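You operate a simulated robot arm through the tools that you are given. There is no shell and no other tool.

You run a simulated robot arm. Do the job below in one go: nothing can be reset, and whatever is moved stays where it is left.

Task
Put things in order on the top of the big blanks. At the end: the purple magnet stands where the blue chock stood; the cream elbow is on the low white box; the blue chock stands where the cream elbow stood; the yellow magnet stands on top of the orange sponge pad; whatever was shut is shut again. Leave all else as you found it, and nothing knocked over. Set down upright: cream elbow.

It is judged by the outcome, as a careful person would: the job done as asked, and still so three seconds after it is handed in. It fails if anything else is knocked over, pushed out of place, dropped, spilled or broken.

Robot
A 7-joint arm with a two-finger parallel gripper, fixed in place. Base frame: the origin is at the foot of the arm, x ahead of it, y to its left, z up; the work surface is at about z = 0. Lengths are in m, angles in rad, forces in N, time in s.
With the tool pointing down near the work surface it reaches from about 0.24 to 0.62 m from the base axis. Its first joint turns from -1.152 to 1.152 rad. Payload 2.6 kg.
The TCP is the grasp point between the finger pads, 0.03 m short of the fingertips. In the tool frame z runs along the fingers and y along their closing line. Largest opening 0.094 m; finger width 0.028, thickness 0.01; the body of the gripper, 0.05 by 0.096 m, starts 0.055 m behind the TCP.
Orientation is told as [roll, pitch, yaw] about the base's x, y, z axes, in that order, counted from this pose: with the fingers straight down and closing along the base's y, the tool's x points along the base's -x, its y along +y and its z along -z.

Tools
- The arm moves only by the tool move_arm. Its argument "steps" is a list of rows, each a list of 7 numbers: the turn, a rotation vector about the tool's x, y, z in rad, then the shift along the tool's x, y, z in m, then the opening in per cent of the stroke, from 0 (shut) to 100 (fully open). In form: [[wx, wy, wz, x, y, z, grip], ...]. A call has 1 to 20 rows; each row shifts and turns the commanded pose from where the row before left it, along the tool's axes as they then stand. Each row takes 0.2 s and may step no farther than 0.05 m and 0.15 rad from the row before; otherwise, or with a gripper value out of range, the whole call is refused. Where a pose cannot be reached the arm comes as near as it can. A force on the tool above 40 N (or 10 N above the force at the start of the call, whichever is more), or a blocked arm, ends the call early, and 0.2 s more pass. Each finger travels about 0.072 m/s and halts on what it meets, pressing with about 32 N; the grip force reading is that of the motor and also rises with nothing between the fingers. The clock runs only during rows and for 0.2 s after the last one: add rows that do not move to give the fingers time. The reply holds the time, the measured pose of the TCP, the force on the tool along the base axes, the opening and the grip force, in the units named above and with some noise, with the torque about the TCP (base axes, N m) and any sound that the robot's microphone picked up, and new pictures: "views" is both (left out), scene, wrist or none.
- Cameras (640 x 400 px; columns grow to the right, rows downward): "scene" is fixed at [0.0284, 0.428, 0.5608]; the picture's right is [-0.83, -0.56, 0.00], its down [-0.35, 0.52, -0.78] and it looks along [0.44, -0.64, -0.63] (base axes); focal length 221 px, centre (320, 200). "wrist" rides on the gripper at [0.076, 0.014, -0.102] in the tool frame; the picture's right is [-0.18, 0.98, 0.00], its down [-0.75, -0.14, -0.64] and it looks along [-0.63, -0.12, 0.77] (tool axes); focal length 243 px, centre (320, 200). There is no depth. A picture from a camera that has moved, and an enlarged one, comes with that camera's place and axes in the base frame and with its lens.
- zoom(camera, box): a new picture of the part [left, top, right, bottom] of that camera's present view, enlarged. It takes no simulated time.
- finish_job(): hands the job in; it is judged then, once.

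Nothing tells you positions but the pictures and the camera data. Unless the task says otherwise, let go and move clear before handing in.

The tools are called after ">>>" as a command line: name --pt "numbers of a row" for each row, then --argument value for the rest, lists and objects as JSON in quotes. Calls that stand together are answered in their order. move_arm: Moves the arm, as the interface text tells. Its arguments: {"type":"object","properties":{"steps":{"type":"array","items":{"type":"array","items":{"type":"number"}}},"views":{"type":"string","enum":["both","scene","wrist","none"]}},"required":["steps"]} The other tools are called the same way: zoom (camera, box) takes an enlarged picture of a part of a camera's view; finish_job () hands the job in.

At the start:

```text
t: 0.0
tcp_pos: [0.3252, -0.0956, 0.3983]
tool_rot: [0.0, 0.001, 0.001]
force: [0.2, -0.2, 0.3]
moment: [-0.03, -0.01, 0.0]
grip_width: 0.0941
gripper_force: 0.0
```

scene: 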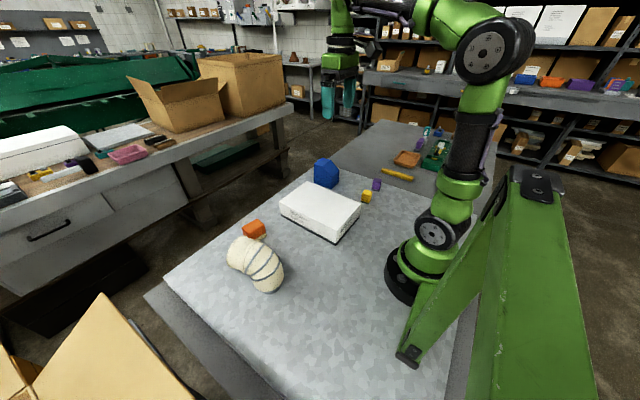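
wrist: 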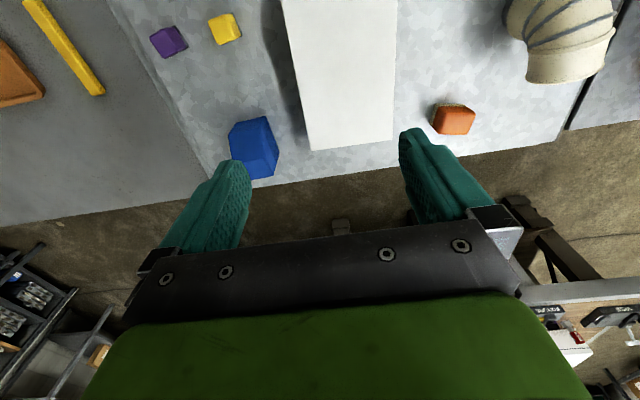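

I see a grey worktop ("big blanks") with a blue chock, a low white box, purple and yellow magnets, an orange sponge pad and a cream elbow. I'll zoom in to find their exact places before moving.

>>> zoom --camera "scene" --box '[270, 140, 430, 240]'

>>> zoom --camera "scene" --box '[200, 200, 328, 300]'

>>> zoom --camera "wrist" --box '[120, 0, 420, 190]'

>>> zoom --camera "wrist" --box '[380, 0, 640, 165]'

```text
4.00 times, centred on (350, 190) of scene
camera zoom: at [0.0284, 0.428, 0.5608], right [-0.83, -0.56, 0.0], down [-0.35, 0.52, -0.78], along [0.44, -0.64, -0.63], focal length 885 px, centre (200, 240)
```

zoom: 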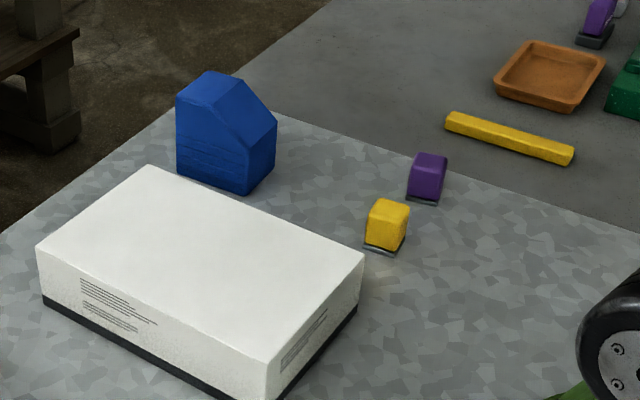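

```text
4.00 times, centred on (264, 250) of scene
camera zoom: at [0.0284, 0.428, 0.5608], right [-0.83, -0.56, 0.0], down [-0.35, 0.52, -0.78], along [0.44, -0.64, -0.63], focal length 885 px, centre (544, 0)
```

zoom: 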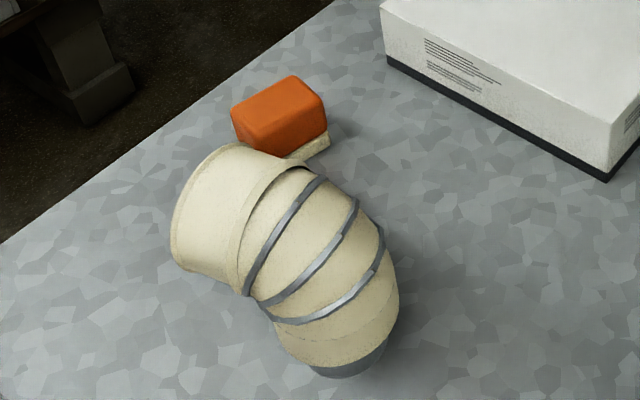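

```text
2.11 times, centred on (270, 95) of wrist
camera zoom: at [0.25, -0.0822, 0.5016], right [0.18, 0.98, 0.0], down [0.75, -0.14, 0.64], along [0.63, -0.12, -0.77], focal length 511 px, centre (425, 421)
```

zoom: 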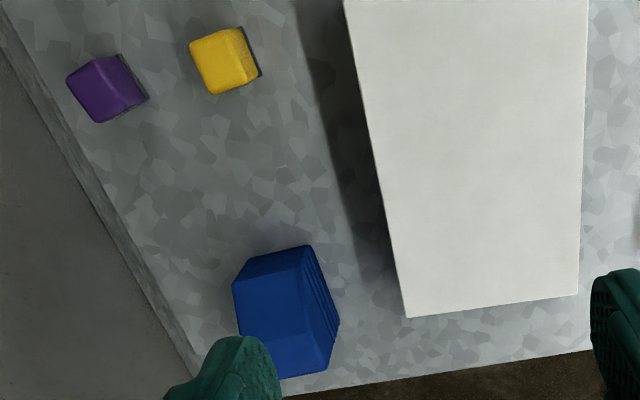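

```text
2.42 times, centred on (510, 82) of wrist
camera zoom: at [0.25, -0.0822, 0.5016], right [0.18, 0.98, 0.0], down [0.75, -0.14, 0.64], along [0.63, -0.12, -0.77], focal length 588 px, centre (-141, 485)
```

zoom: 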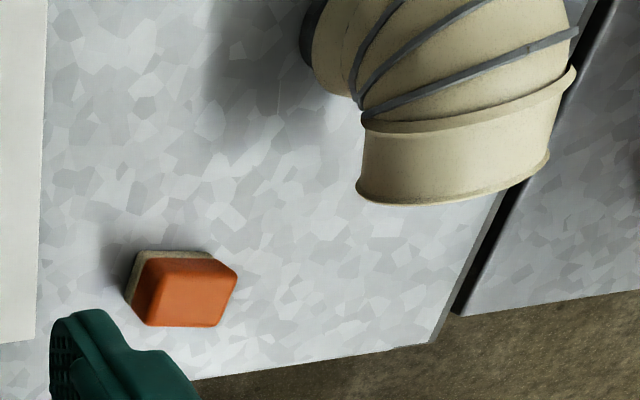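

Here is my first estimate of the layout (base frame, metres):
- **Elbow:** base near (0.33, 0.24), bending toward +x.
- **White box:** x 0.245 to 0.48, y -0.14 to 0.01, about 0.074 high.
- **Blue chock:** near (0.46, -0.26).
- **Purple magnet:** (0.265, -0.345).
- **Yellow magnet:** (0.265, -0.245).
- **Sponge pad:** (0.49, 0.135).

Next I'll move the wrist camera over the elbow for a closer look.

>>> move_arm --pt "0 0 0 0.0036 0.0422 0.0026 100" --pt "0 0 0 0.0036 0.0422 0.0026 100" --pt "0 0 0 0.0036 0.0422 0.0026 100" --pt "0 0 0 0.0036 0.0422 0.0026 100" --pt "0 0 0 0.0036 0.0422 0.0026 100" --pt "0 0 0 0.0036 0.0422 0.0026 100" --pt "0 0 0 0.0036 0.0422 0.0026 100" --pt "0 0 0 0 0 0 100"

```text
t: 1.8
tcp_pos: [0.2991, 0.1997, 0.3801]
tool_rot: [0.002, 0.001, 0.0]
force: [0.3, -0.1, 0.2]
moment: [0.0, 0.04, 0.0]
grip_width: 0.0935
gripper_force: 0.0
camera wrist: at [0.2247, 0.2147, 0.4819], right [0.18, 0.98, 0.0], down [0.75, -0.14, 0.64], along [0.63, -0.12, -0.77], focal length 243 px, centre (320, 200)
```

scene: 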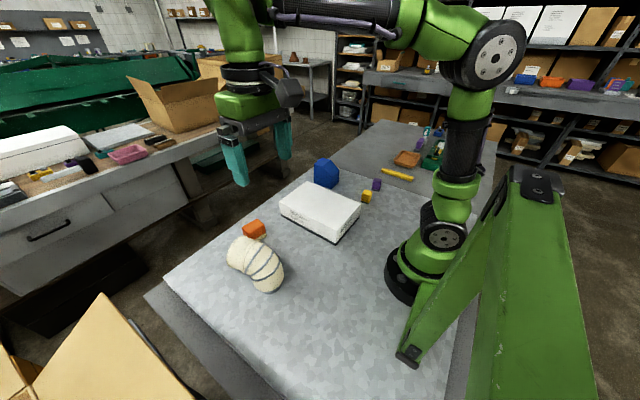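
wrist: 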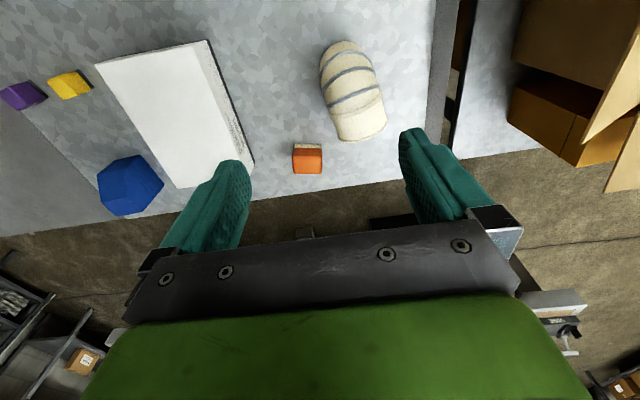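

>>> zoom --camera "wrist" --box '[260, 20, 420, 185]'

>>> zoom --camera "scene" --box '[215, 210, 300, 300]'

>>> zoom --camera "wrist" --box '[0, 20, 200, 220]'

>>> zoom --camera "scene" --box '[305, 145, 395, 210]'

```text
2.42 times, centred on (340, 102) of wrist
camera zoom: at [0.2247, 0.2147, 0.4819], right [0.18, 0.98, 0.0], down [0.75, -0.14, 0.64], along [0.63, -0.12, -0.77], focal length 588 px, centre (272, 436)
```

zoom: 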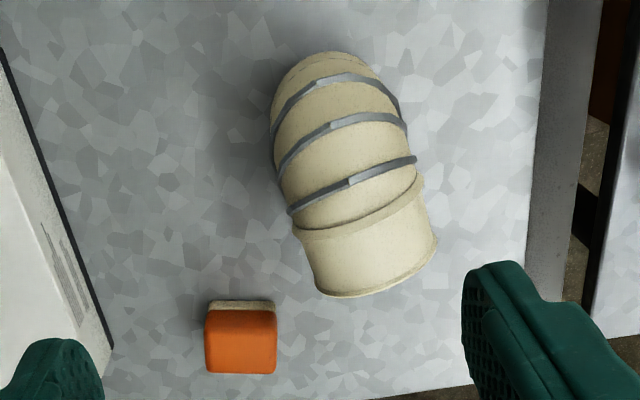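

```text
4.44 times, centred on (258, 255) of scene
camera zoom: at [0.0284, 0.428, 0.5608], right [-0.83, -0.56, 0.0], down [-0.35, 0.52, -0.78], along [0.44, -0.64, -0.63], focal length 983 px, centre (598, -44)
```

zoom: 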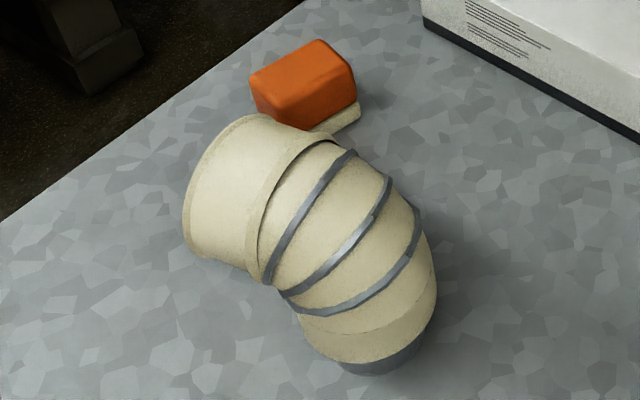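

```text
2.00 times, centred on (100, 120) of wrist
camera zoom: at [0.2247, 0.2147, 0.4819], right [0.18, 0.98, 0.0], down [0.75, -0.14, 0.64], along [0.63, -0.12, -0.77], focal length 485 px, centre (760, 360)
```

zoom: 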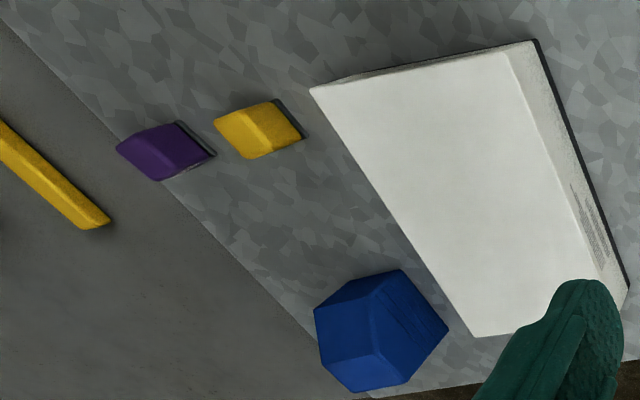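

```text
6.15 times, centred on (350, 178) of scene
camera zoom: at [0.0284, 0.428, 0.5608], right [-0.83, -0.56, 0.0], down [-0.35, 0.52, -0.78], along [0.44, -0.64, -0.63], focal length 1362 px, centre (135, 338)
```

zoom: 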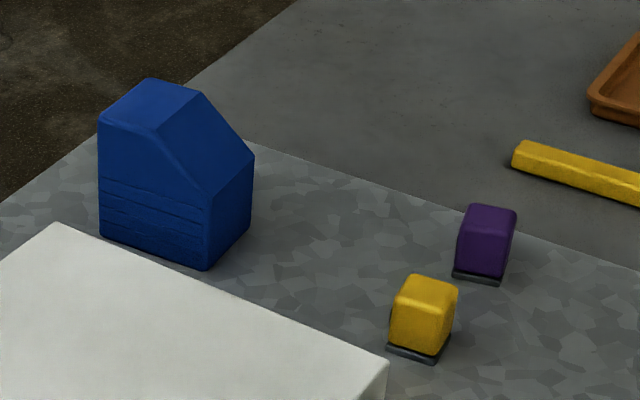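

The elbow bends toward +x, turned about 0.2 rad, and its tube is close to the gripper's maximum opening. I'll go lower behind it for a side view to measure its height and diameter.

>>> move_arm --pt "0 0 0 0.0148 0.0089 0.045 100" --pt "0 0 0 0.0148 0.0089 0.045 100" --pt "0 0 0 0.0148 0.0089 0.045 100" --pt "0 0 0 0.0148 0.0089 0.045 100" --pt "0 0 0 0 0 0 100"

```text
t: 3.0
tcp_pos: [0.2403, 0.234, 0.2039]
tool_rot: [0.001, -0.001, -0.001]
force: [0.1, -0.2, 0.4]
moment: [0.01, 0.0, -0.01]
grip_width: 0.0939
gripper_force: 0.0
camera wrist: at [0.1657, 0.2478, 0.3057], right [0.18, 0.98, 0.0], down [0.75, -0.14, 0.64], along [0.63, -0.12, -0.77], focal length 243 px, centre (320, 200)
```

scene: 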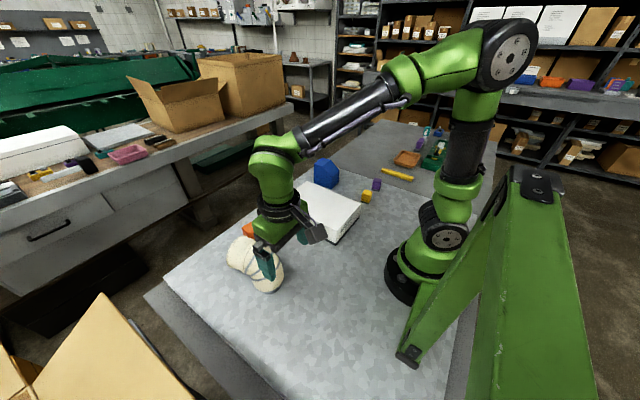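
wrist: 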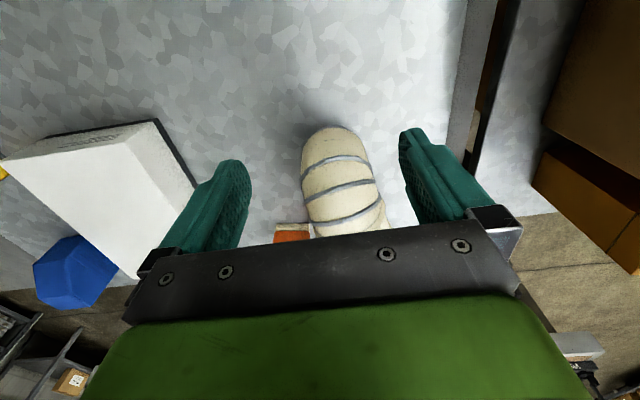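

>>> zoom --camera "wrist" --box '[240, 110, 420, 250]'

```text
2.86 times, centred on (330, 180) of wrist
camera zoom: at [0.1657, 0.2478, 0.3057], right [0.18, 0.98, 0.0], down [0.75, -0.14, 0.64], along [0.63, -0.12, -0.77], focal length 693 px, centre (291, 257)
```

zoom: 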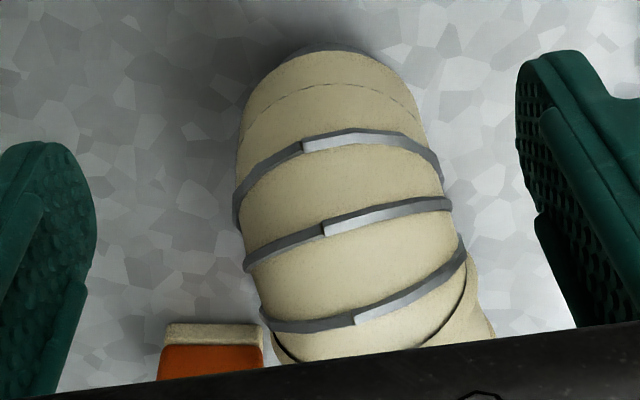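

The tube is roughly 0.08–0.085 m across. I'll now yaw the gripper 90° and look at the elbow from the -y side to get its profile.

>>> move_arm --pt "0 0 0 -0.026 -0.031 -0.012 100" --pt "0 0 0 -0.026 -0.031 -0.012 100" --pt "0 0 0 -0.026 -0.031 -0.012 100" --pt "0 0 0 -0.026 -0.031 -0.012 100" --pt "0 0 0 -0.026 -0.031 -0.012 100" --pt "0 0 -0.1428 0 0 0 100" --pt "0 0 -0.1428 0 0 0 100" --pt "0 0 -0.1428 0 0 0 100" --pt "0 0 -0.1428 0 0 0 100" --pt "0 0 -0.1428 0 0 0 100" --pt "0 0 -0.1428 0 0 0 100" --pt "0 0 -0.1428 0 0 0 100" --pt "0 0 -0.1428 0 0 0 100" --pt "0 0 -0.1428 0 0 0 100" --pt "0 0 -0.1428 0 0 0 100" --pt "0 0 -0.1428 0 0 0 100" --pt "0 0 0 0 0 0 100"

```text
t: 6.6
tcp_pos: [0.3704, 0.0804, 0.261]
tool_rot: [0.0, 0.0, 1.572]
force: [0.6, 0.0, 1.1]
moment: [0.0, 0.02, 0.0]
grip_width: 0.094
gripper_force: 0.1
camera wrist: at [0.3572, 0.0038, 0.3641], right [-0.98, 0.18, 0.0], down [0.14, 0.75, 0.64], along [0.12, 0.63, -0.77], focal length 243 px, centre (320, 200)
```

scene: 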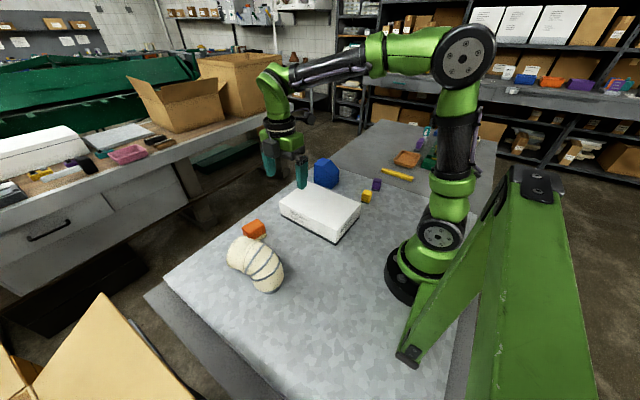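
wrist: 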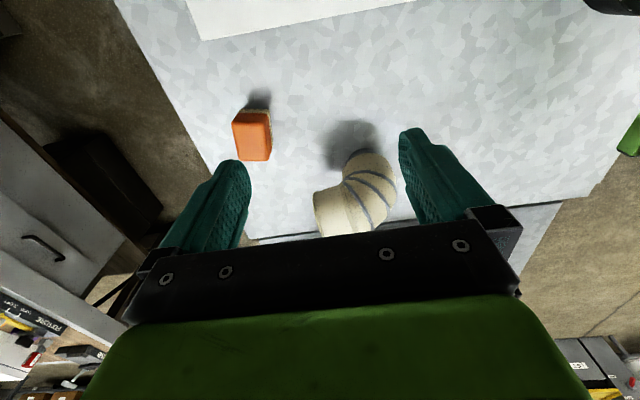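

>>> zoom --camera "wrist" --box '[220, 80, 420, 240]'

```text
2.50 times, centred on (320, 160) of wrist
camera zoom: at [0.3572, 0.0038, 0.3641], right [-0.98, 0.18, 0.0], down [0.14, 0.75, 0.64], along [0.12, 0.63, -0.77], focal length 606 px, centre (320, 300)
```

zoom: 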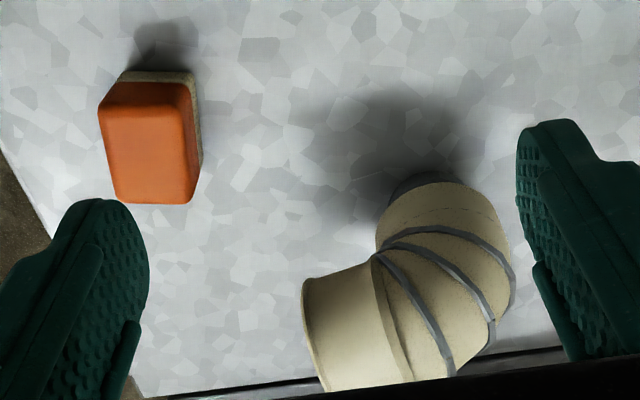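

I now have a good fit for the elbow: base centre about (0.323, 0.237), tube diameter about 0.08, top about 0.135, bend direction yaw about 0.2 rad. I'll turn to yaw 0.2 and line up above the tube.

>>> move_arm --pt "0 0 0.1372 0 0 0 100" --pt "0 0 0.1372 0 0 0 100" --pt "0 0 0.1372 0 0 0 100" --pt "0 0 0.1372 0 0 0 100" --pt "0 0 0.1372 0 0 0 100" --pt "0 0 0.1372 0 0 0 100" --pt "0 0 0.1372 0 0 0 100" --pt "0 0 0.1372 0 0 0 100" --pt "0 0 0.1372 0 0 0 100" --pt "0 0 0.1372 0 0 0 100" --pt "0 0 0 -0.0029 0.0407 0.0028 100" --pt "0 0 0 -0.0029 0.0407 0.0028 100" --pt "0 0 0 -0.0029 0.0407 0.0028 100" --pt "0 0 0 -0.0029 0.0407 0.0028 100" --pt "0 0 0 0 0 0 100" --pt "0 0 0 0 0 0 100"

```text
t: 10.0
tcp_pos: [0.3495, 0.2419, 0.2526]
tool_rot: [0.0, 0.001, 0.2]
force: [-0.5, -0.6, -0.4]
moment: [0.0, -0.03, 0.03]
grip_width: 0.0941
gripper_force: 0.2
camera wrist: at [0.2738, 0.2406, 0.3552], right [-0.01, 1.0, 0.0], down [0.77, 0.01, 0.64], along [0.64, 0.01, -0.77], focal length 243 px, centre (320, 200)
```

scene: 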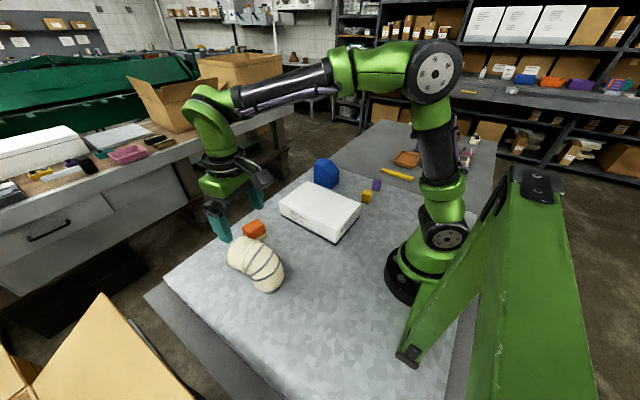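
wrist: 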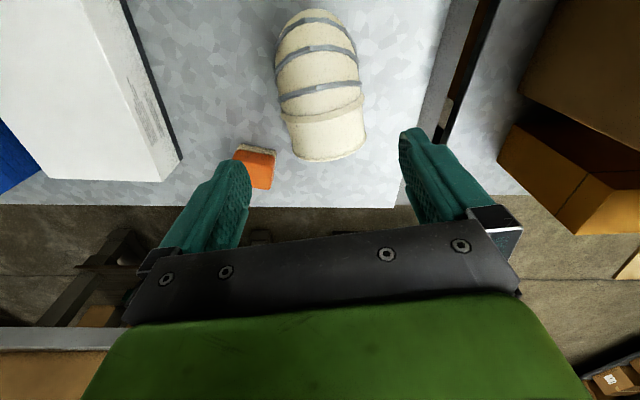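

>>> zoom --camera "wrist" --box '[240, 0, 400, 170]'

```text
2.35 times, centred on (320, 85) of wrist
camera zoom: at [0.2738, 0.2406, 0.3552], right [-0.01, 1.0, 0.0], down [0.77, 0.01, 0.64], along [0.64, 0.01, -0.77], focal length 571 px, centre (320, 471)
```

zoom: 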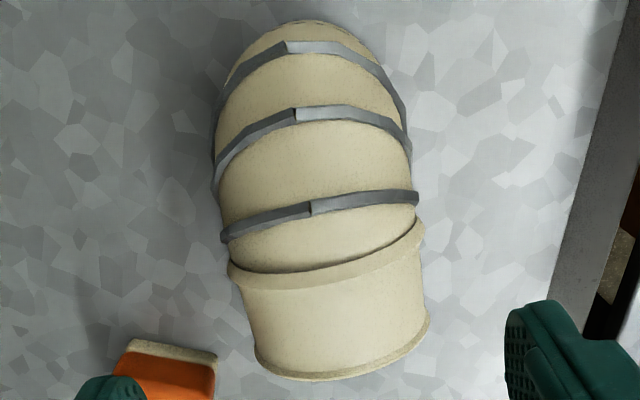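

The tube is centred between the fingers, but the flange rim starts near s≈0.042 and is 0.09 wide. I'll shift back 15 mm to grip the bend behind the rim, and go down part way to check.

>>> move_arm --pt "0 0 0 0.015 0 0 100" --pt "0 0 0 0 0 0.03 100" --pt "0 0 0 0 0 0.03 100" --pt "0 0 0 0 0 0.03 100" --pt "0 0 0 0 0 0 100"

>>> zoom --camera "wrist" --box '[160, 40, 480, 240]'

>>> zoom --camera "scene" --box '[180, 170, 308, 300]'

```text
t: 11.2
tcp_pos: [0.335, 0.237, 0.1624]
tool_rot: [0.001, -0.001, 0.198]
force: [-0.4, 0.4, -0.6]
moment: [-0.02, -0.02, 0.04]
grip_width: 0.0941
gripper_force: 0.1
camera wrist: at [0.2593, 0.2358, 0.2654], right [-0.01, 1.0, 0.0], down [0.77, 0.01, 0.64], along [0.64, 0.01, -0.77], focal length 243 px, centre (320, 200)
```

scene: 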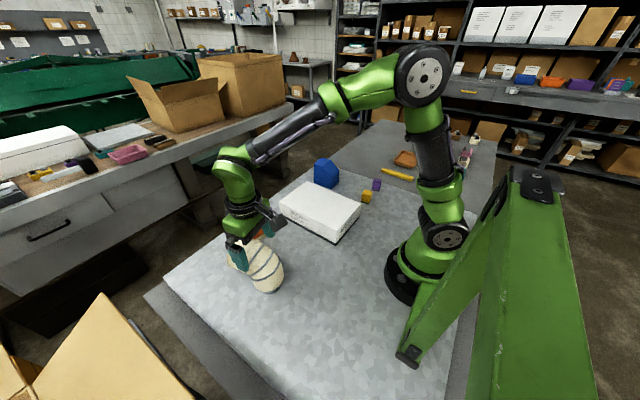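
wrist: 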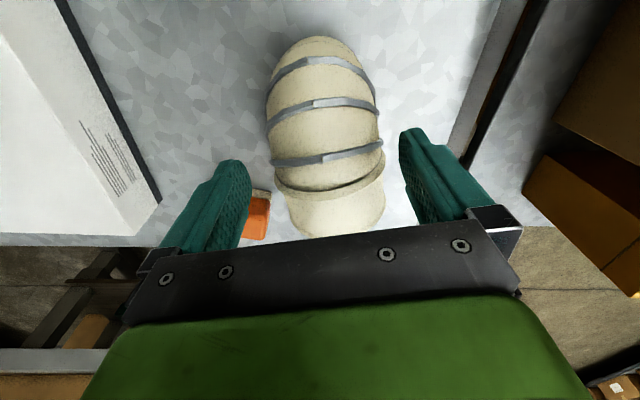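

```text
2.00 times, centred on (320, 140) of wrist
camera zoom: at [0.2593, 0.2358, 0.2654], right [-0.01, 1.0, 0.0], down [0.77, 0.01, 0.64], along [0.64, 0.01, -0.77], focal length 485 px, centre (320, 320)
```

zoom: 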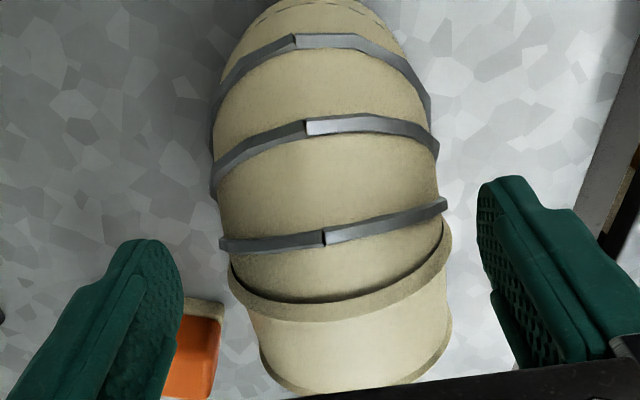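

```text
3.08 times, centred on (244, 235) of scene
camera zoom: at [0.0284, 0.428, 0.5608], right [-0.83, -0.56, 0.0], down [-0.35, 0.52, -0.78], along [0.44, -0.64, -0.63], focal length 681 px, centre (554, 92)
```

zoom: 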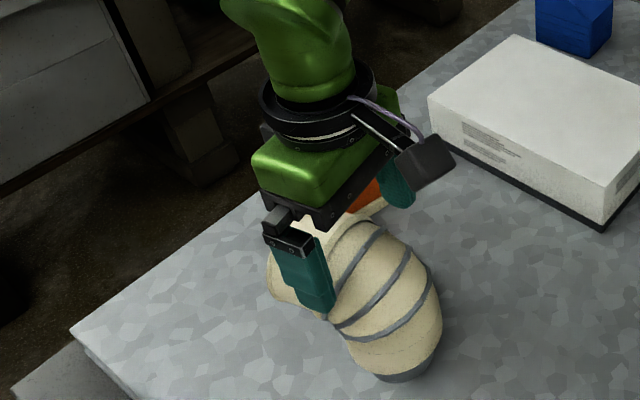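

The tube sits about 2.5 mm to the +y side of the gripper's mid-plane. I'll correct that and lower the fingers around it.

>>> move_arm --pt "0 0 0 0 0.0023 0 100" --pt "0 0 0 0 0 0 100" --pt "0 0 0 0 0 0.02 100" --pt "0 0 0 0 0 0.02 100" --pt "0 0 0 0 0 0.02 100" --pt "0 0 0 0 0 0.018 100" --pt "0 0 0 0 0 0 100"

>>> zoom --camera "wrist" --box '[160, 60, 480, 260]'

>>> zoom --camera "scene" --box '[200, 190, 328, 310]'

```text
t: 12.8
tcp_pos: [0.3386, 0.2437, 0.0886]
tool_rot: [0.006, -0.02, 0.2]
force: [-0.3, -0.4, 5.7]
moment: [0.0, -0.14, 0.02]
grip_width: 0.0941
gripper_force: 0.1
stopped in row 7: the force on the tool passed its limit at 43 N (the readings are from after the stop); the commanded pose is now the measured one
camera wrist: at [0.2606, 0.241, 0.1899], right [-0.02, 1.0, 0.01], down [0.75, 0.01, 0.66], along [0.66, 0.02, -0.75], focal length 243 px, centre (320, 200)
```

scene: 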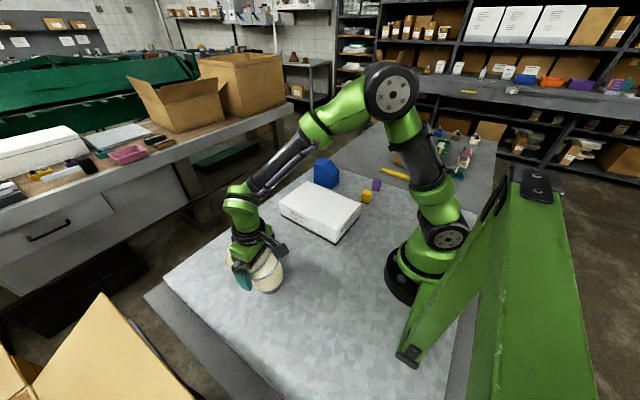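
wrist: 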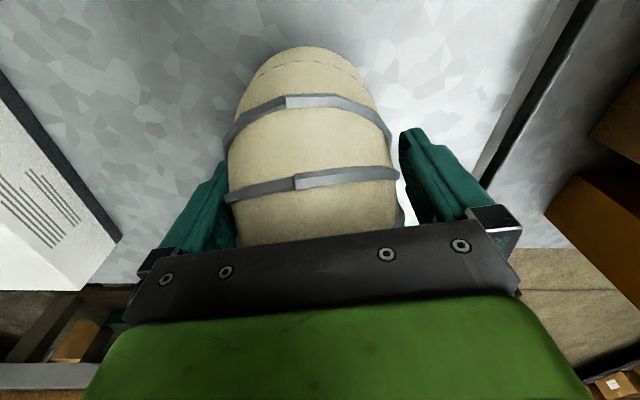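

```text
2.00 times, centred on (320, 160) of wrist
camera zoom: at [0.2606, 0.241, 0.1899], right [-0.02, 1.0, 0.01], down [0.75, 0.01, 0.66], along [0.66, 0.02, -0.75], focal length 485 px, centre (320, 280)
```

zoom: 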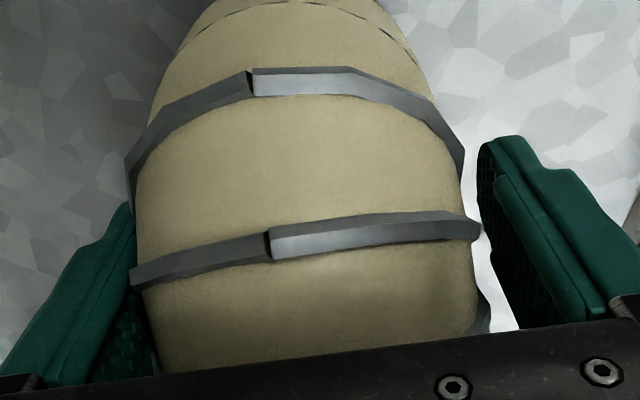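

```text
3.33 times, centred on (264, 250) of scene
camera zoom: at [0.0284, 0.428, 0.5608], right [-0.83, -0.56, 0.0], down [-0.35, 0.52, -0.78], along [0.44, -0.64, -0.63], focal length 738 px, centre (507, 33)
```

zoom: 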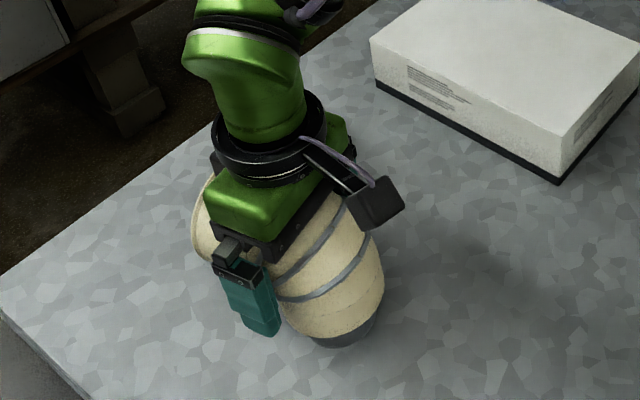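

The gripper body met the top of the elbow at about z 0.143, which is taller than I estimated. I'll back off 12 mm, level the tool, and look again.

>>> move_arm --pt "0 0 0 0 0 -0.012 100" --pt "0 0.02 0 0 0 0 100" --pt "0 0 0 0 0 0 100"

>>> zoom --camera "wrist" --box '[160, 40, 480, 240]'

>>> zoom --camera "scene" --box '[200, 190, 328, 310]'

```text
t: 13.6
tcp_pos: [0.3396, 0.242, 0.1028]
tool_rot: [0.005, 0.004, 0.201]
force: [-0.5, 0.0, 0.8]
moment: [0.03, 0.0, -0.01]
grip_width: 0.0941
gripper_force: 0.1
camera wrist: at [0.2625, 0.2411, 0.2037], right [-0.01, 1.0, 0.0], down [0.77, 0.01, 0.64], along [0.64, 0.01, -0.77], focal length 243 px, centre (320, 200)
```

scene: 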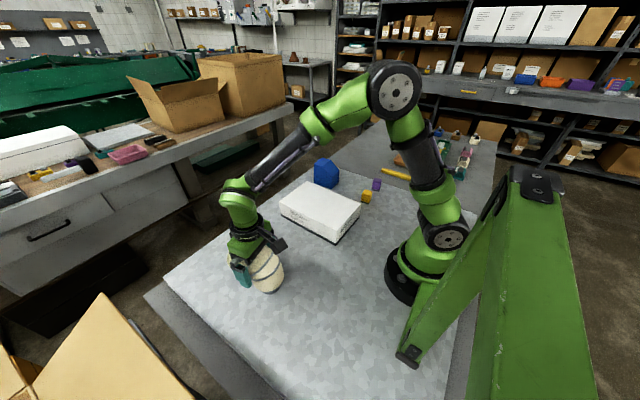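
wrist: 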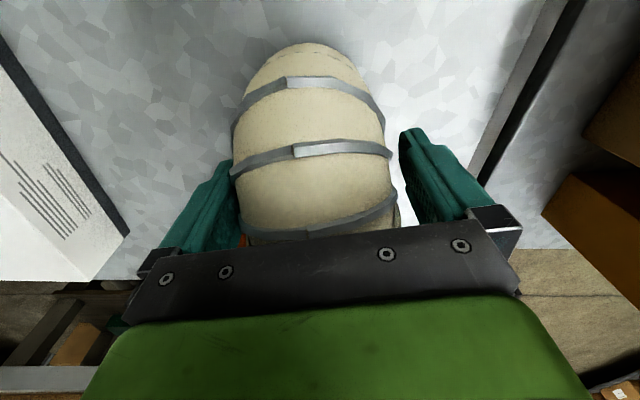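

```text
2.00 times, centred on (320, 140) of wrist
camera zoom: at [0.2625, 0.2411, 0.2037], right [-0.01, 1.0, 0.0], down [0.77, 0.01, 0.64], along [0.64, 0.01, -0.77], focal length 485 px, centre (320, 320)
```

zoom: 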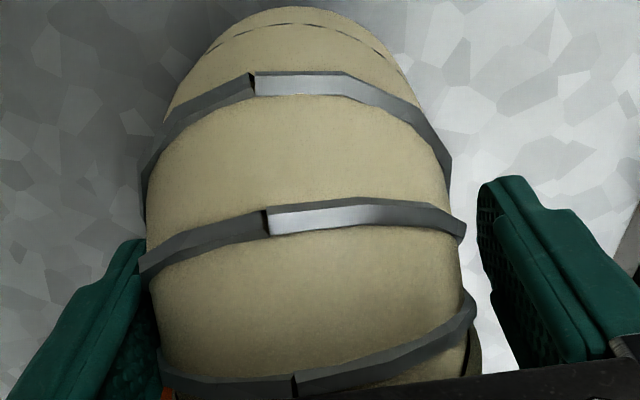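

```text
3.33 times, centred on (264, 250) of scene
camera zoom: at [0.0284, 0.428, 0.5608], right [-0.83, -0.56, 0.0], down [-0.35, 0.52, -0.78], along [0.44, -0.64, -0.63], focal length 738 px, centre (507, 33)
```

zoom: 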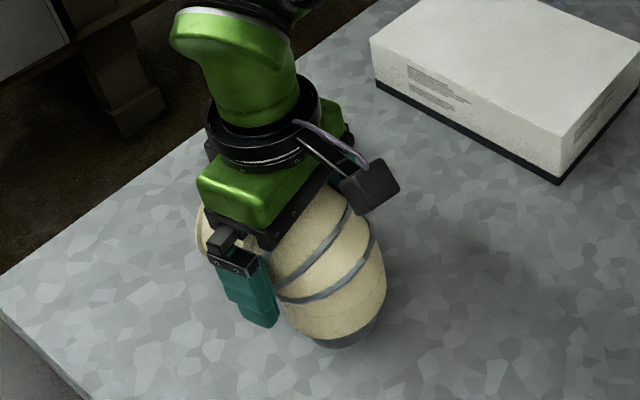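

The elbow is still upright and in place, about 3 mm off-centre to -y. I'll recentre, go to z≈0.094 and close.

>>> move_arm --pt "0 0 0 0.0035 -0.0028 0 100" --pt "0 0 0 0 0 0.0085 100" --pt "0 0 0 0 0 0 100" --views "wrist"

>>> zoom --camera "wrist" --box '[160, 40, 480, 240]'

```text
t: 14.4
tcp_pos: [0.3349, 0.2402, 0.0905]
tool_rot: [0.006, 0.001, 0.201]
force: [-0.3, 1.0, 0.3]
moment: [-0.04, -0.01, 0.0]
grip_width: 0.0938
gripper_force: 0.2
camera wrist: at [0.2593, 0.2375, 0.1932], right [-0.02, 1.0, 0.0], down [0.77, 0.01, 0.64], along [0.64, 0.01, -0.77], focal length 243 px, centre (320, 200)
```

wrist: 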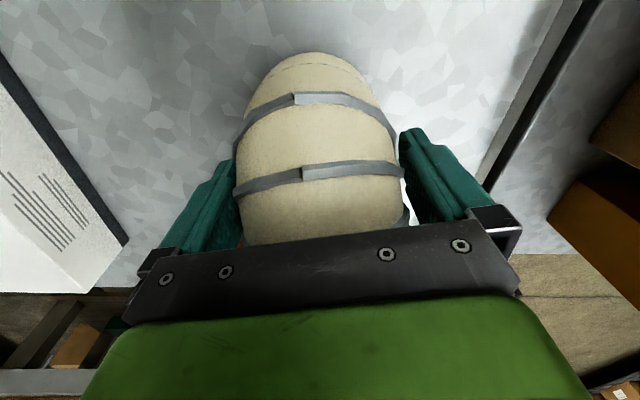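

```text
2.00 times, centred on (320, 140) of wrist
camera zoom: at [0.2593, 0.2375, 0.1932], right [-0.02, 1.0, 0.0], down [0.77, 0.01, 0.64], along [0.64, 0.01, -0.77], focal length 485 px, centre (320, 320)
```

zoom: 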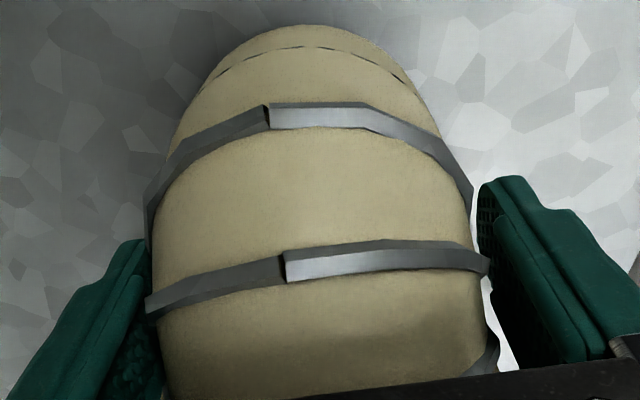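

The tube is centred and there's no contact force. Closing the gripper now.

>>> move_arm --pt "0 0 0 0 0 0 80" --pt "0 0 0 0 0 0 60" --pt "0 0 0 0 0 0 40" --pt "0 0 0 0 0 0 40" --pt "0 0 0 0 0 0 40"

>>> zoom --camera "scene" --box '[200, 190, 328, 310]'

```text
t: 15.6
tcp_pos: [0.3357, 0.2388, 0.09]
tool_rot: [0.005, 0.002, 0.198]
force: [0.6, 0.2, 0.2]
moment: [0.0, -0.02, 0.02]
grip_width: 0.0818
gripper_force: 32.3
camera wrist: at [0.2593, 0.2375, 0.1933], right [-0.02, 1.0, 0.0], down [0.77, 0.01, 0.64], along [0.64, 0.01, -0.77], focal length 243 px, centre (320, 200)
```

scene: 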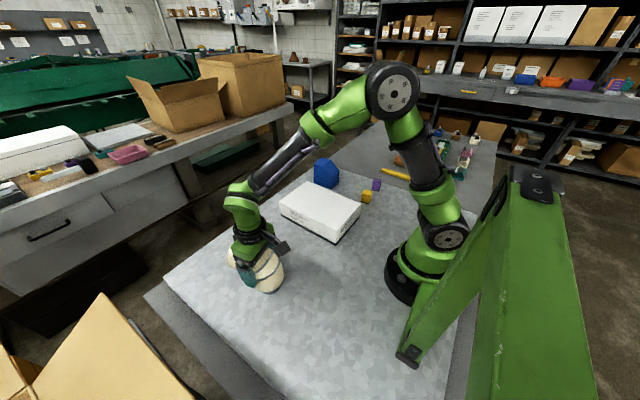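
wrist: 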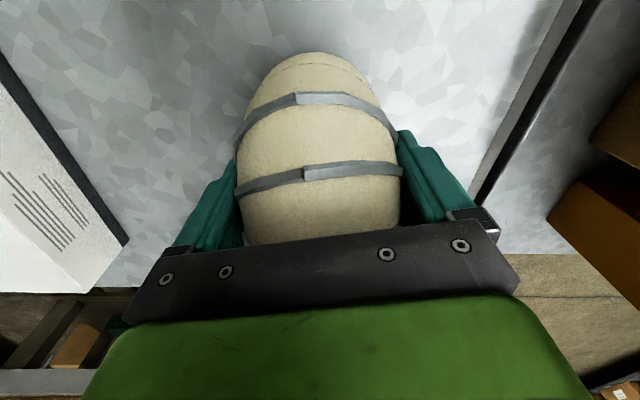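

```text
3.33 times, centred on (264, 250) of scene
camera zoom: at [0.0284, 0.428, 0.5608], right [-0.83, -0.56, 0.0], down [-0.35, 0.52, -0.78], along [0.44, -0.64, -0.63], focal length 738 px, centre (507, 33)
```

zoom: 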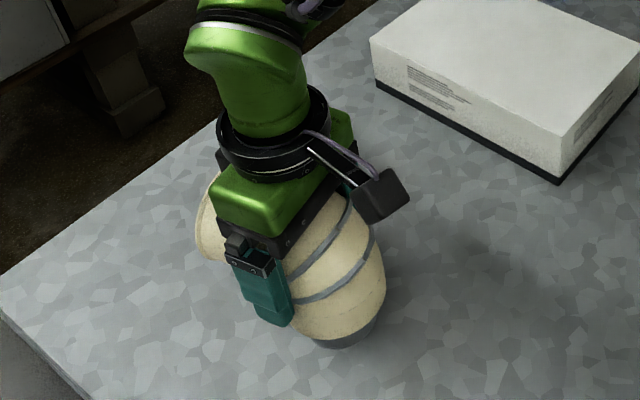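

Gripped at a width of 0.082 m. I'll lift slowly and check the weight and any tilt.

>>> move_arm --pt "0 0 0 0 0 -0.01 40" --pt "0 0 0 0 0 -0.02 40" --pt "0 0 0 0 0 -0.02 40" --pt "0 0 0 0 0 0 40"

>>> zoom --camera "scene" --box '[200, 170, 328, 300]'

```text
t: 16.6
tcp_pos: [0.3369, 0.2399, 0.142]
tool_rot: [0.006, 0.002, 0.2]
force: [0.8, -0.6, -2.7]
moment: [0.01, 0.02, -0.01]
grip_width: 0.0822
gripper_force: 32.3
camera wrist: at [0.2606, 0.2385, 0.2456], right [-0.02, 1.0, 0.0], down [0.77, 0.01, 0.64], along [0.64, 0.01, -0.77], focal length 243 px, centre (320, 200)
```

scene: 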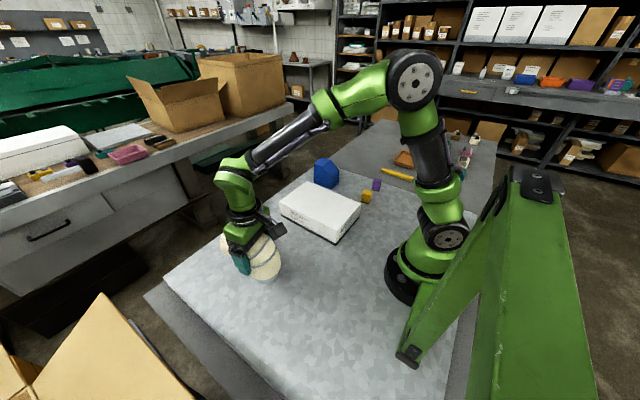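
wrist: 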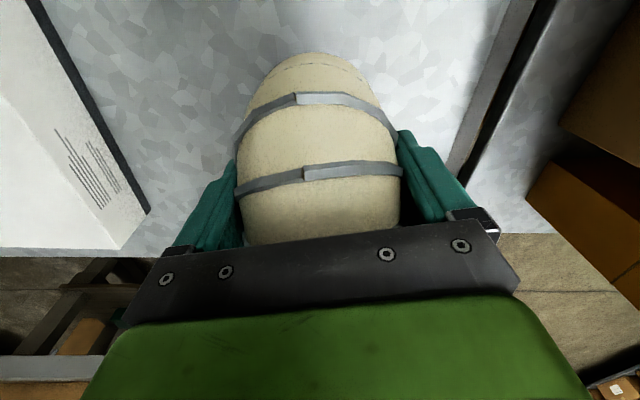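

```text
3.08 times, centred on (264, 235) of scene
camera zoom: at [0.0284, 0.428, 0.5608], right [-0.83, -0.56, 0.0], down [-0.35, 0.52, -0.78], along [0.44, -0.64, -0.63], focal length 681 px, centre (492, 92)
```

zoom: 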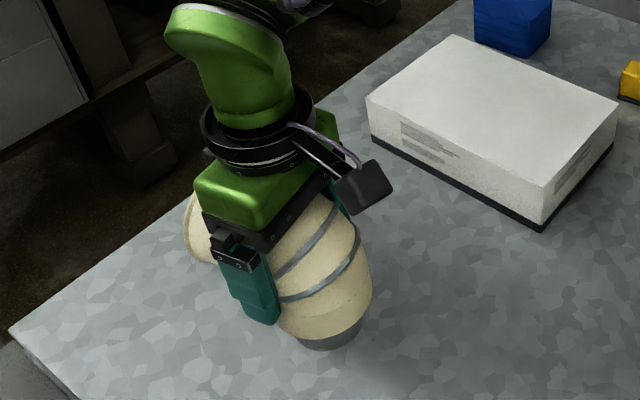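

The elbow weighs about 0.3 kg and held its attitude when lifted. I'll raise it more and carry it over the centre of the white box (centre about (0.36, -0.068), top about 0.068).

>>> move_arm --pt "0 0 0 0 0 -0.036 40" --pt "0 0 0 0 0 -0.036 40" --pt "0 0 0 0 0 -0.036 40" --pt "0 0 0 0.00726 -0.0433 0 40" --pt "0 0 0 0.00726 -0.0433 0 40" --pt "0 0 0 0.00726 -0.0433 0 40" --pt "0 0 0 0.00726 -0.0433 0 40" --pt "0 0 0 0.00726 -0.0433 0 40" --pt "0 0 0 0.00726 -0.0433 0 40" --pt "0 0 0 0.00726 -0.0433 0 40" --pt "0 0 0 0 0 0 40" --pt "0 0 0 0 0 0 40"

>>> zoom --camera "scene" --box '[210, 90, 410, 250]'

```text
t: 19.2
tcp_pos: [0.3484, -0.0672, 0.248]
tool_rot: [0.004, 0.002, 0.201]
force: [-0.3, 0.2, -1.9]
moment: [0.01, 0.02, 0.03]
grip_width: 0.0822
gripper_force: 31.9
camera wrist: at [0.2729, -0.0691, 0.3519], right [-0.02, 1.0, 0.0], down [0.77, 0.01, 0.64], along [0.64, 0.01, -0.77], focal length 243 px, centre (320, 200)
```

scene: 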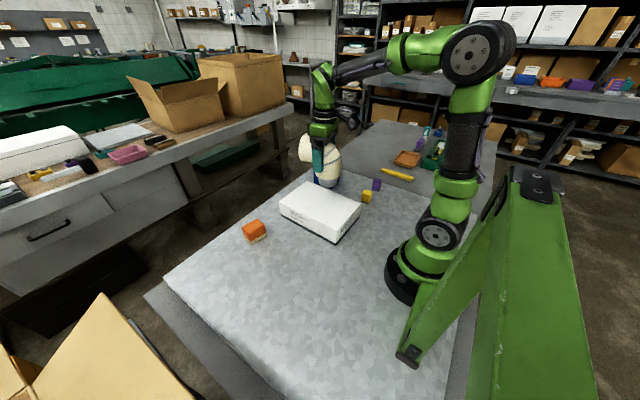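
wrist: 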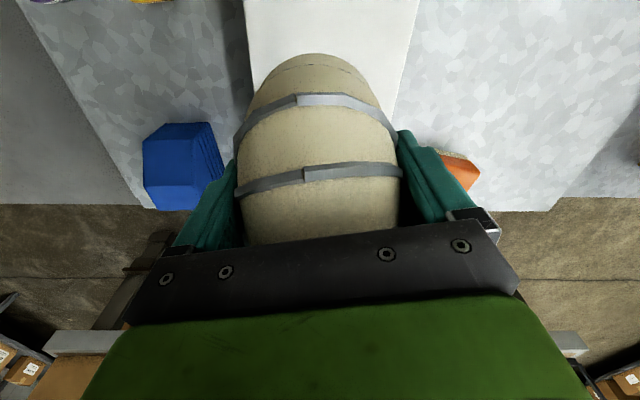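

```text
2.50 times, centred on (310, 170) of scene
camera zoom: at [0.0284, 0.428, 0.5608], right [-0.83, -0.56, 0.0], down [-0.35, 0.52, -0.78], along [0.44, -0.64, -0.63], focal length 553 px, centre (345, 275)
```

zoom: 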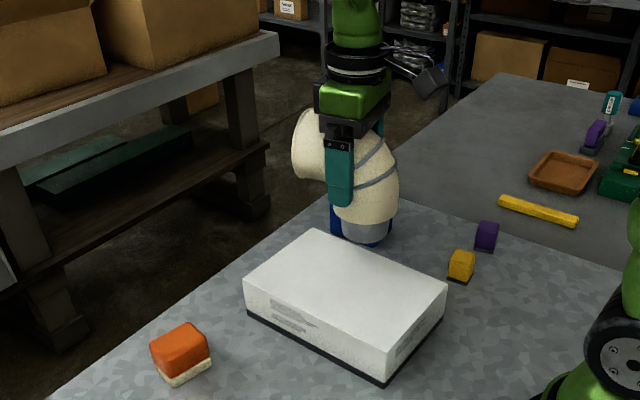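

The elbow is over the box with its base at about z 0.158. I'll lower to just above the top, then creep down until it touches.

>>> move_arm --pt "0 0 0 0 0 0.025 40" --pt "0 0 0 0 0 0.025 40" --pt "0 0 0 0 0 0.02 40" --pt "0 0 0 0 0 0 40"

>>> zoom --camera "scene" --box '[260, 120, 400, 250]'

```text
t: 20.2
tcp_pos: [0.3457, -0.0707, 0.1773]
tool_rot: [0.005, 0.002, 0.201]
force: [0.2, -0.3, -2.8]
moment: [0.01, -0.04, -0.04]
grip_width: 0.0821
gripper_force: 31.9
camera wrist: at [0.2713, -0.0723, 0.2802], right [-0.01, 1.0, 0.01], down [0.77, 0.01, 0.64], along [0.64, 0.01, -0.77], focal length 243 px, centre (320, 200)
```

scene: 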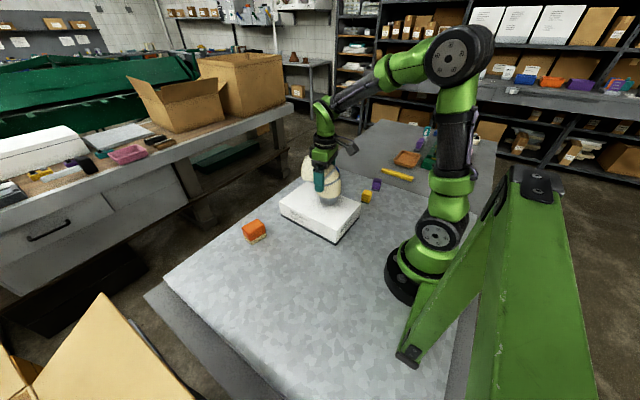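
wrist: 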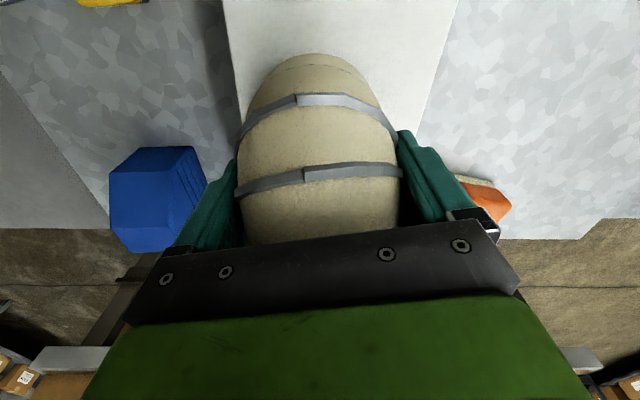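

```text
3.08 times, centred on (330, 185) of scene
camera zoom: at [0.0284, 0.428, 0.5608], right [-0.83, -0.56, 0.0], down [-0.35, 0.52, -0.78], along [0.44, -0.64, -0.63], focal length 681 px, centre (289, 246)
```

zoom: 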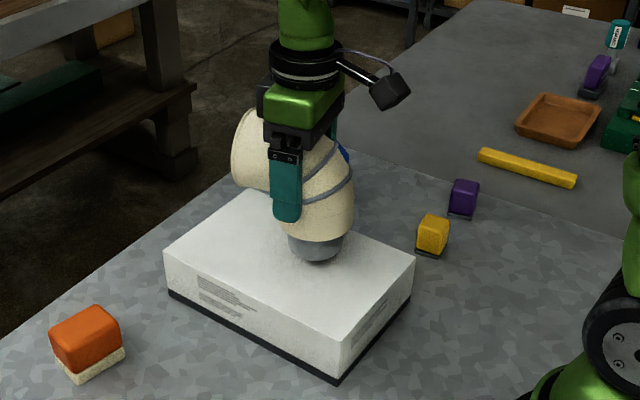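

>>> move_arm --pt "0 0 0 0 0 0.005 40" --pt "0 0 0 0 0 0.005 40" --pt "0 0 0 0 0 0 40" --views "none"

>>> zoom --camera "scene" --box '[280, 150, 380, 240]'

```text
t: 21.0
tcp_pos: [0.3463, -0.067, 0.1692]
tool_rot: [0.006, 0.002, 0.2]
force: [-0.7, 0.3, -1.6]
moment: [0.02, 0.03, -0.01]
grip_width: 0.0817
gripper_force: 32.2
```

```text
4.44 times, centred on (330, 195) of scene
camera zoom: at [0.0284, 0.428, 0.5608], right [-0.83, -0.56, 0.0], down [-0.35, 0.52, -0.78], along [0.44, -0.64, -0.63], focal length 983 px, centre (276, 222)
```

zoom: 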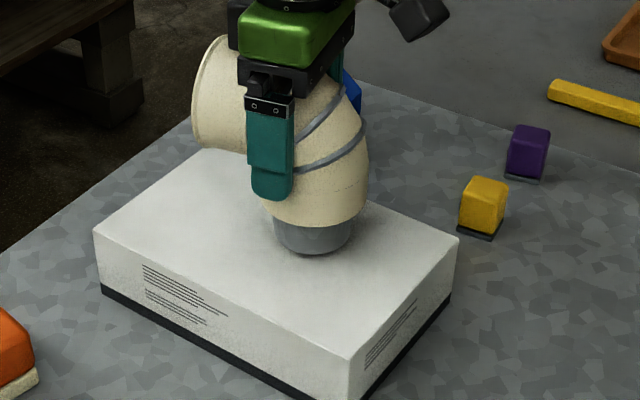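

>>> move_arm --pt "0 0 0 0 0 0.003 40" --pt "0 0 0 0 0 0.003 40" --pt "0 0 0 0 0 0 40" --views "none"

>>> zoom --camera "scene" --box '[280, 150, 380, 240]'

```text
t: 21.8
tcp_pos: [0.3448, -0.0683, 0.1622]
tool_rot: [0.005, 0.003, 0.201]
force: [-0.2, 0.3, -2.4]
moment: [0.0, 0.02, -0.01]
grip_width: 0.0824
gripper_force: 32.5
```

```text
4.44 times, centred on (330, 195) of scene
camera zoom: at [0.0284, 0.428, 0.5608], right [-0.83, -0.56, 0.0], down [-0.35, 0.52, -0.78], along [0.44, -0.64, -0.63], focal length 983 px, centre (276, 222)
```

zoom: 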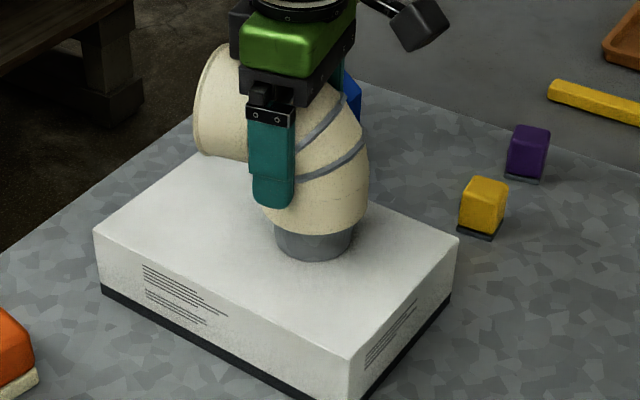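

>>> move_arm --pt "0 0 0 0 0 0.003 40" --pt "0 0 0 0 0 0 40" --views "none"

```text
t: 22.4
tcp_pos: [0.3454, -0.0675, 0.1605]
tool_rot: [0.003, 0.001, 0.201]
force: [-5.0, -0.3, 20.9]
moment: [-0.27, 0.47, -0.06]
grip_width: 0.0821
gripper_force: 32.0
```

It touched the box at about z 0.161. I'll ease off a little, then open gently.

>>> move_arm --pt "0 0 0 0 0 -0.001 40" --pt "0 0 0 0 0 0 40" --views "none"

>>> zoom --camera "scene" --box '[280, 150, 380, 240]'

```text
t: 23.0
tcp_pos: [0.3467, -0.0677, 0.1598]
tool_rot: [0.004, -0.001, 0.202]
force: [-0.4, -2.7, 15.1]
moment: [-0.29, -0.17, -0.04]
grip_width: 0.0821
gripper_force: 32.0
```

```text
4.44 times, centred on (330, 195) of scene
camera zoom: at [0.0283, 0.428, 0.5608], right [-0.83, -0.56, 0.0], down [-0.35, 0.52, -0.78], along [0.44, -0.64, -0.63], focal length 983 px, centre (276, 222)
```

zoom: 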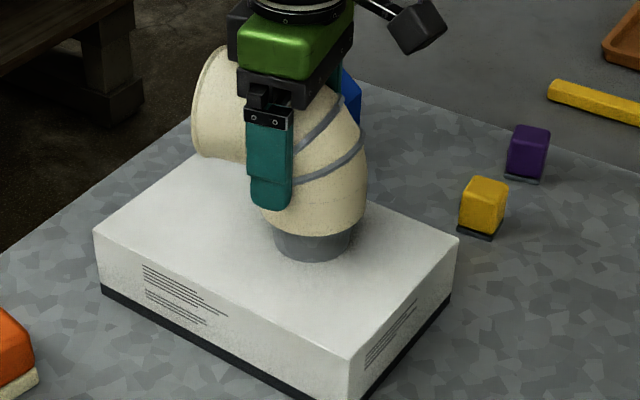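

>>> move_arm --pt "0 0 0 0 0 -0.001 40" --pt "0 0 0 0 0 0 40" --views "none"

```text
t: 23.6
tcp_pos: [0.3459, -0.067, 0.1608]
tool_rot: [0.008, 0.003, 0.202]
force: [1.6, 0.3, 3.2]
moment: [-0.1, -0.24, 0.0]
grip_width: 0.082
gripper_force: 32.3
```

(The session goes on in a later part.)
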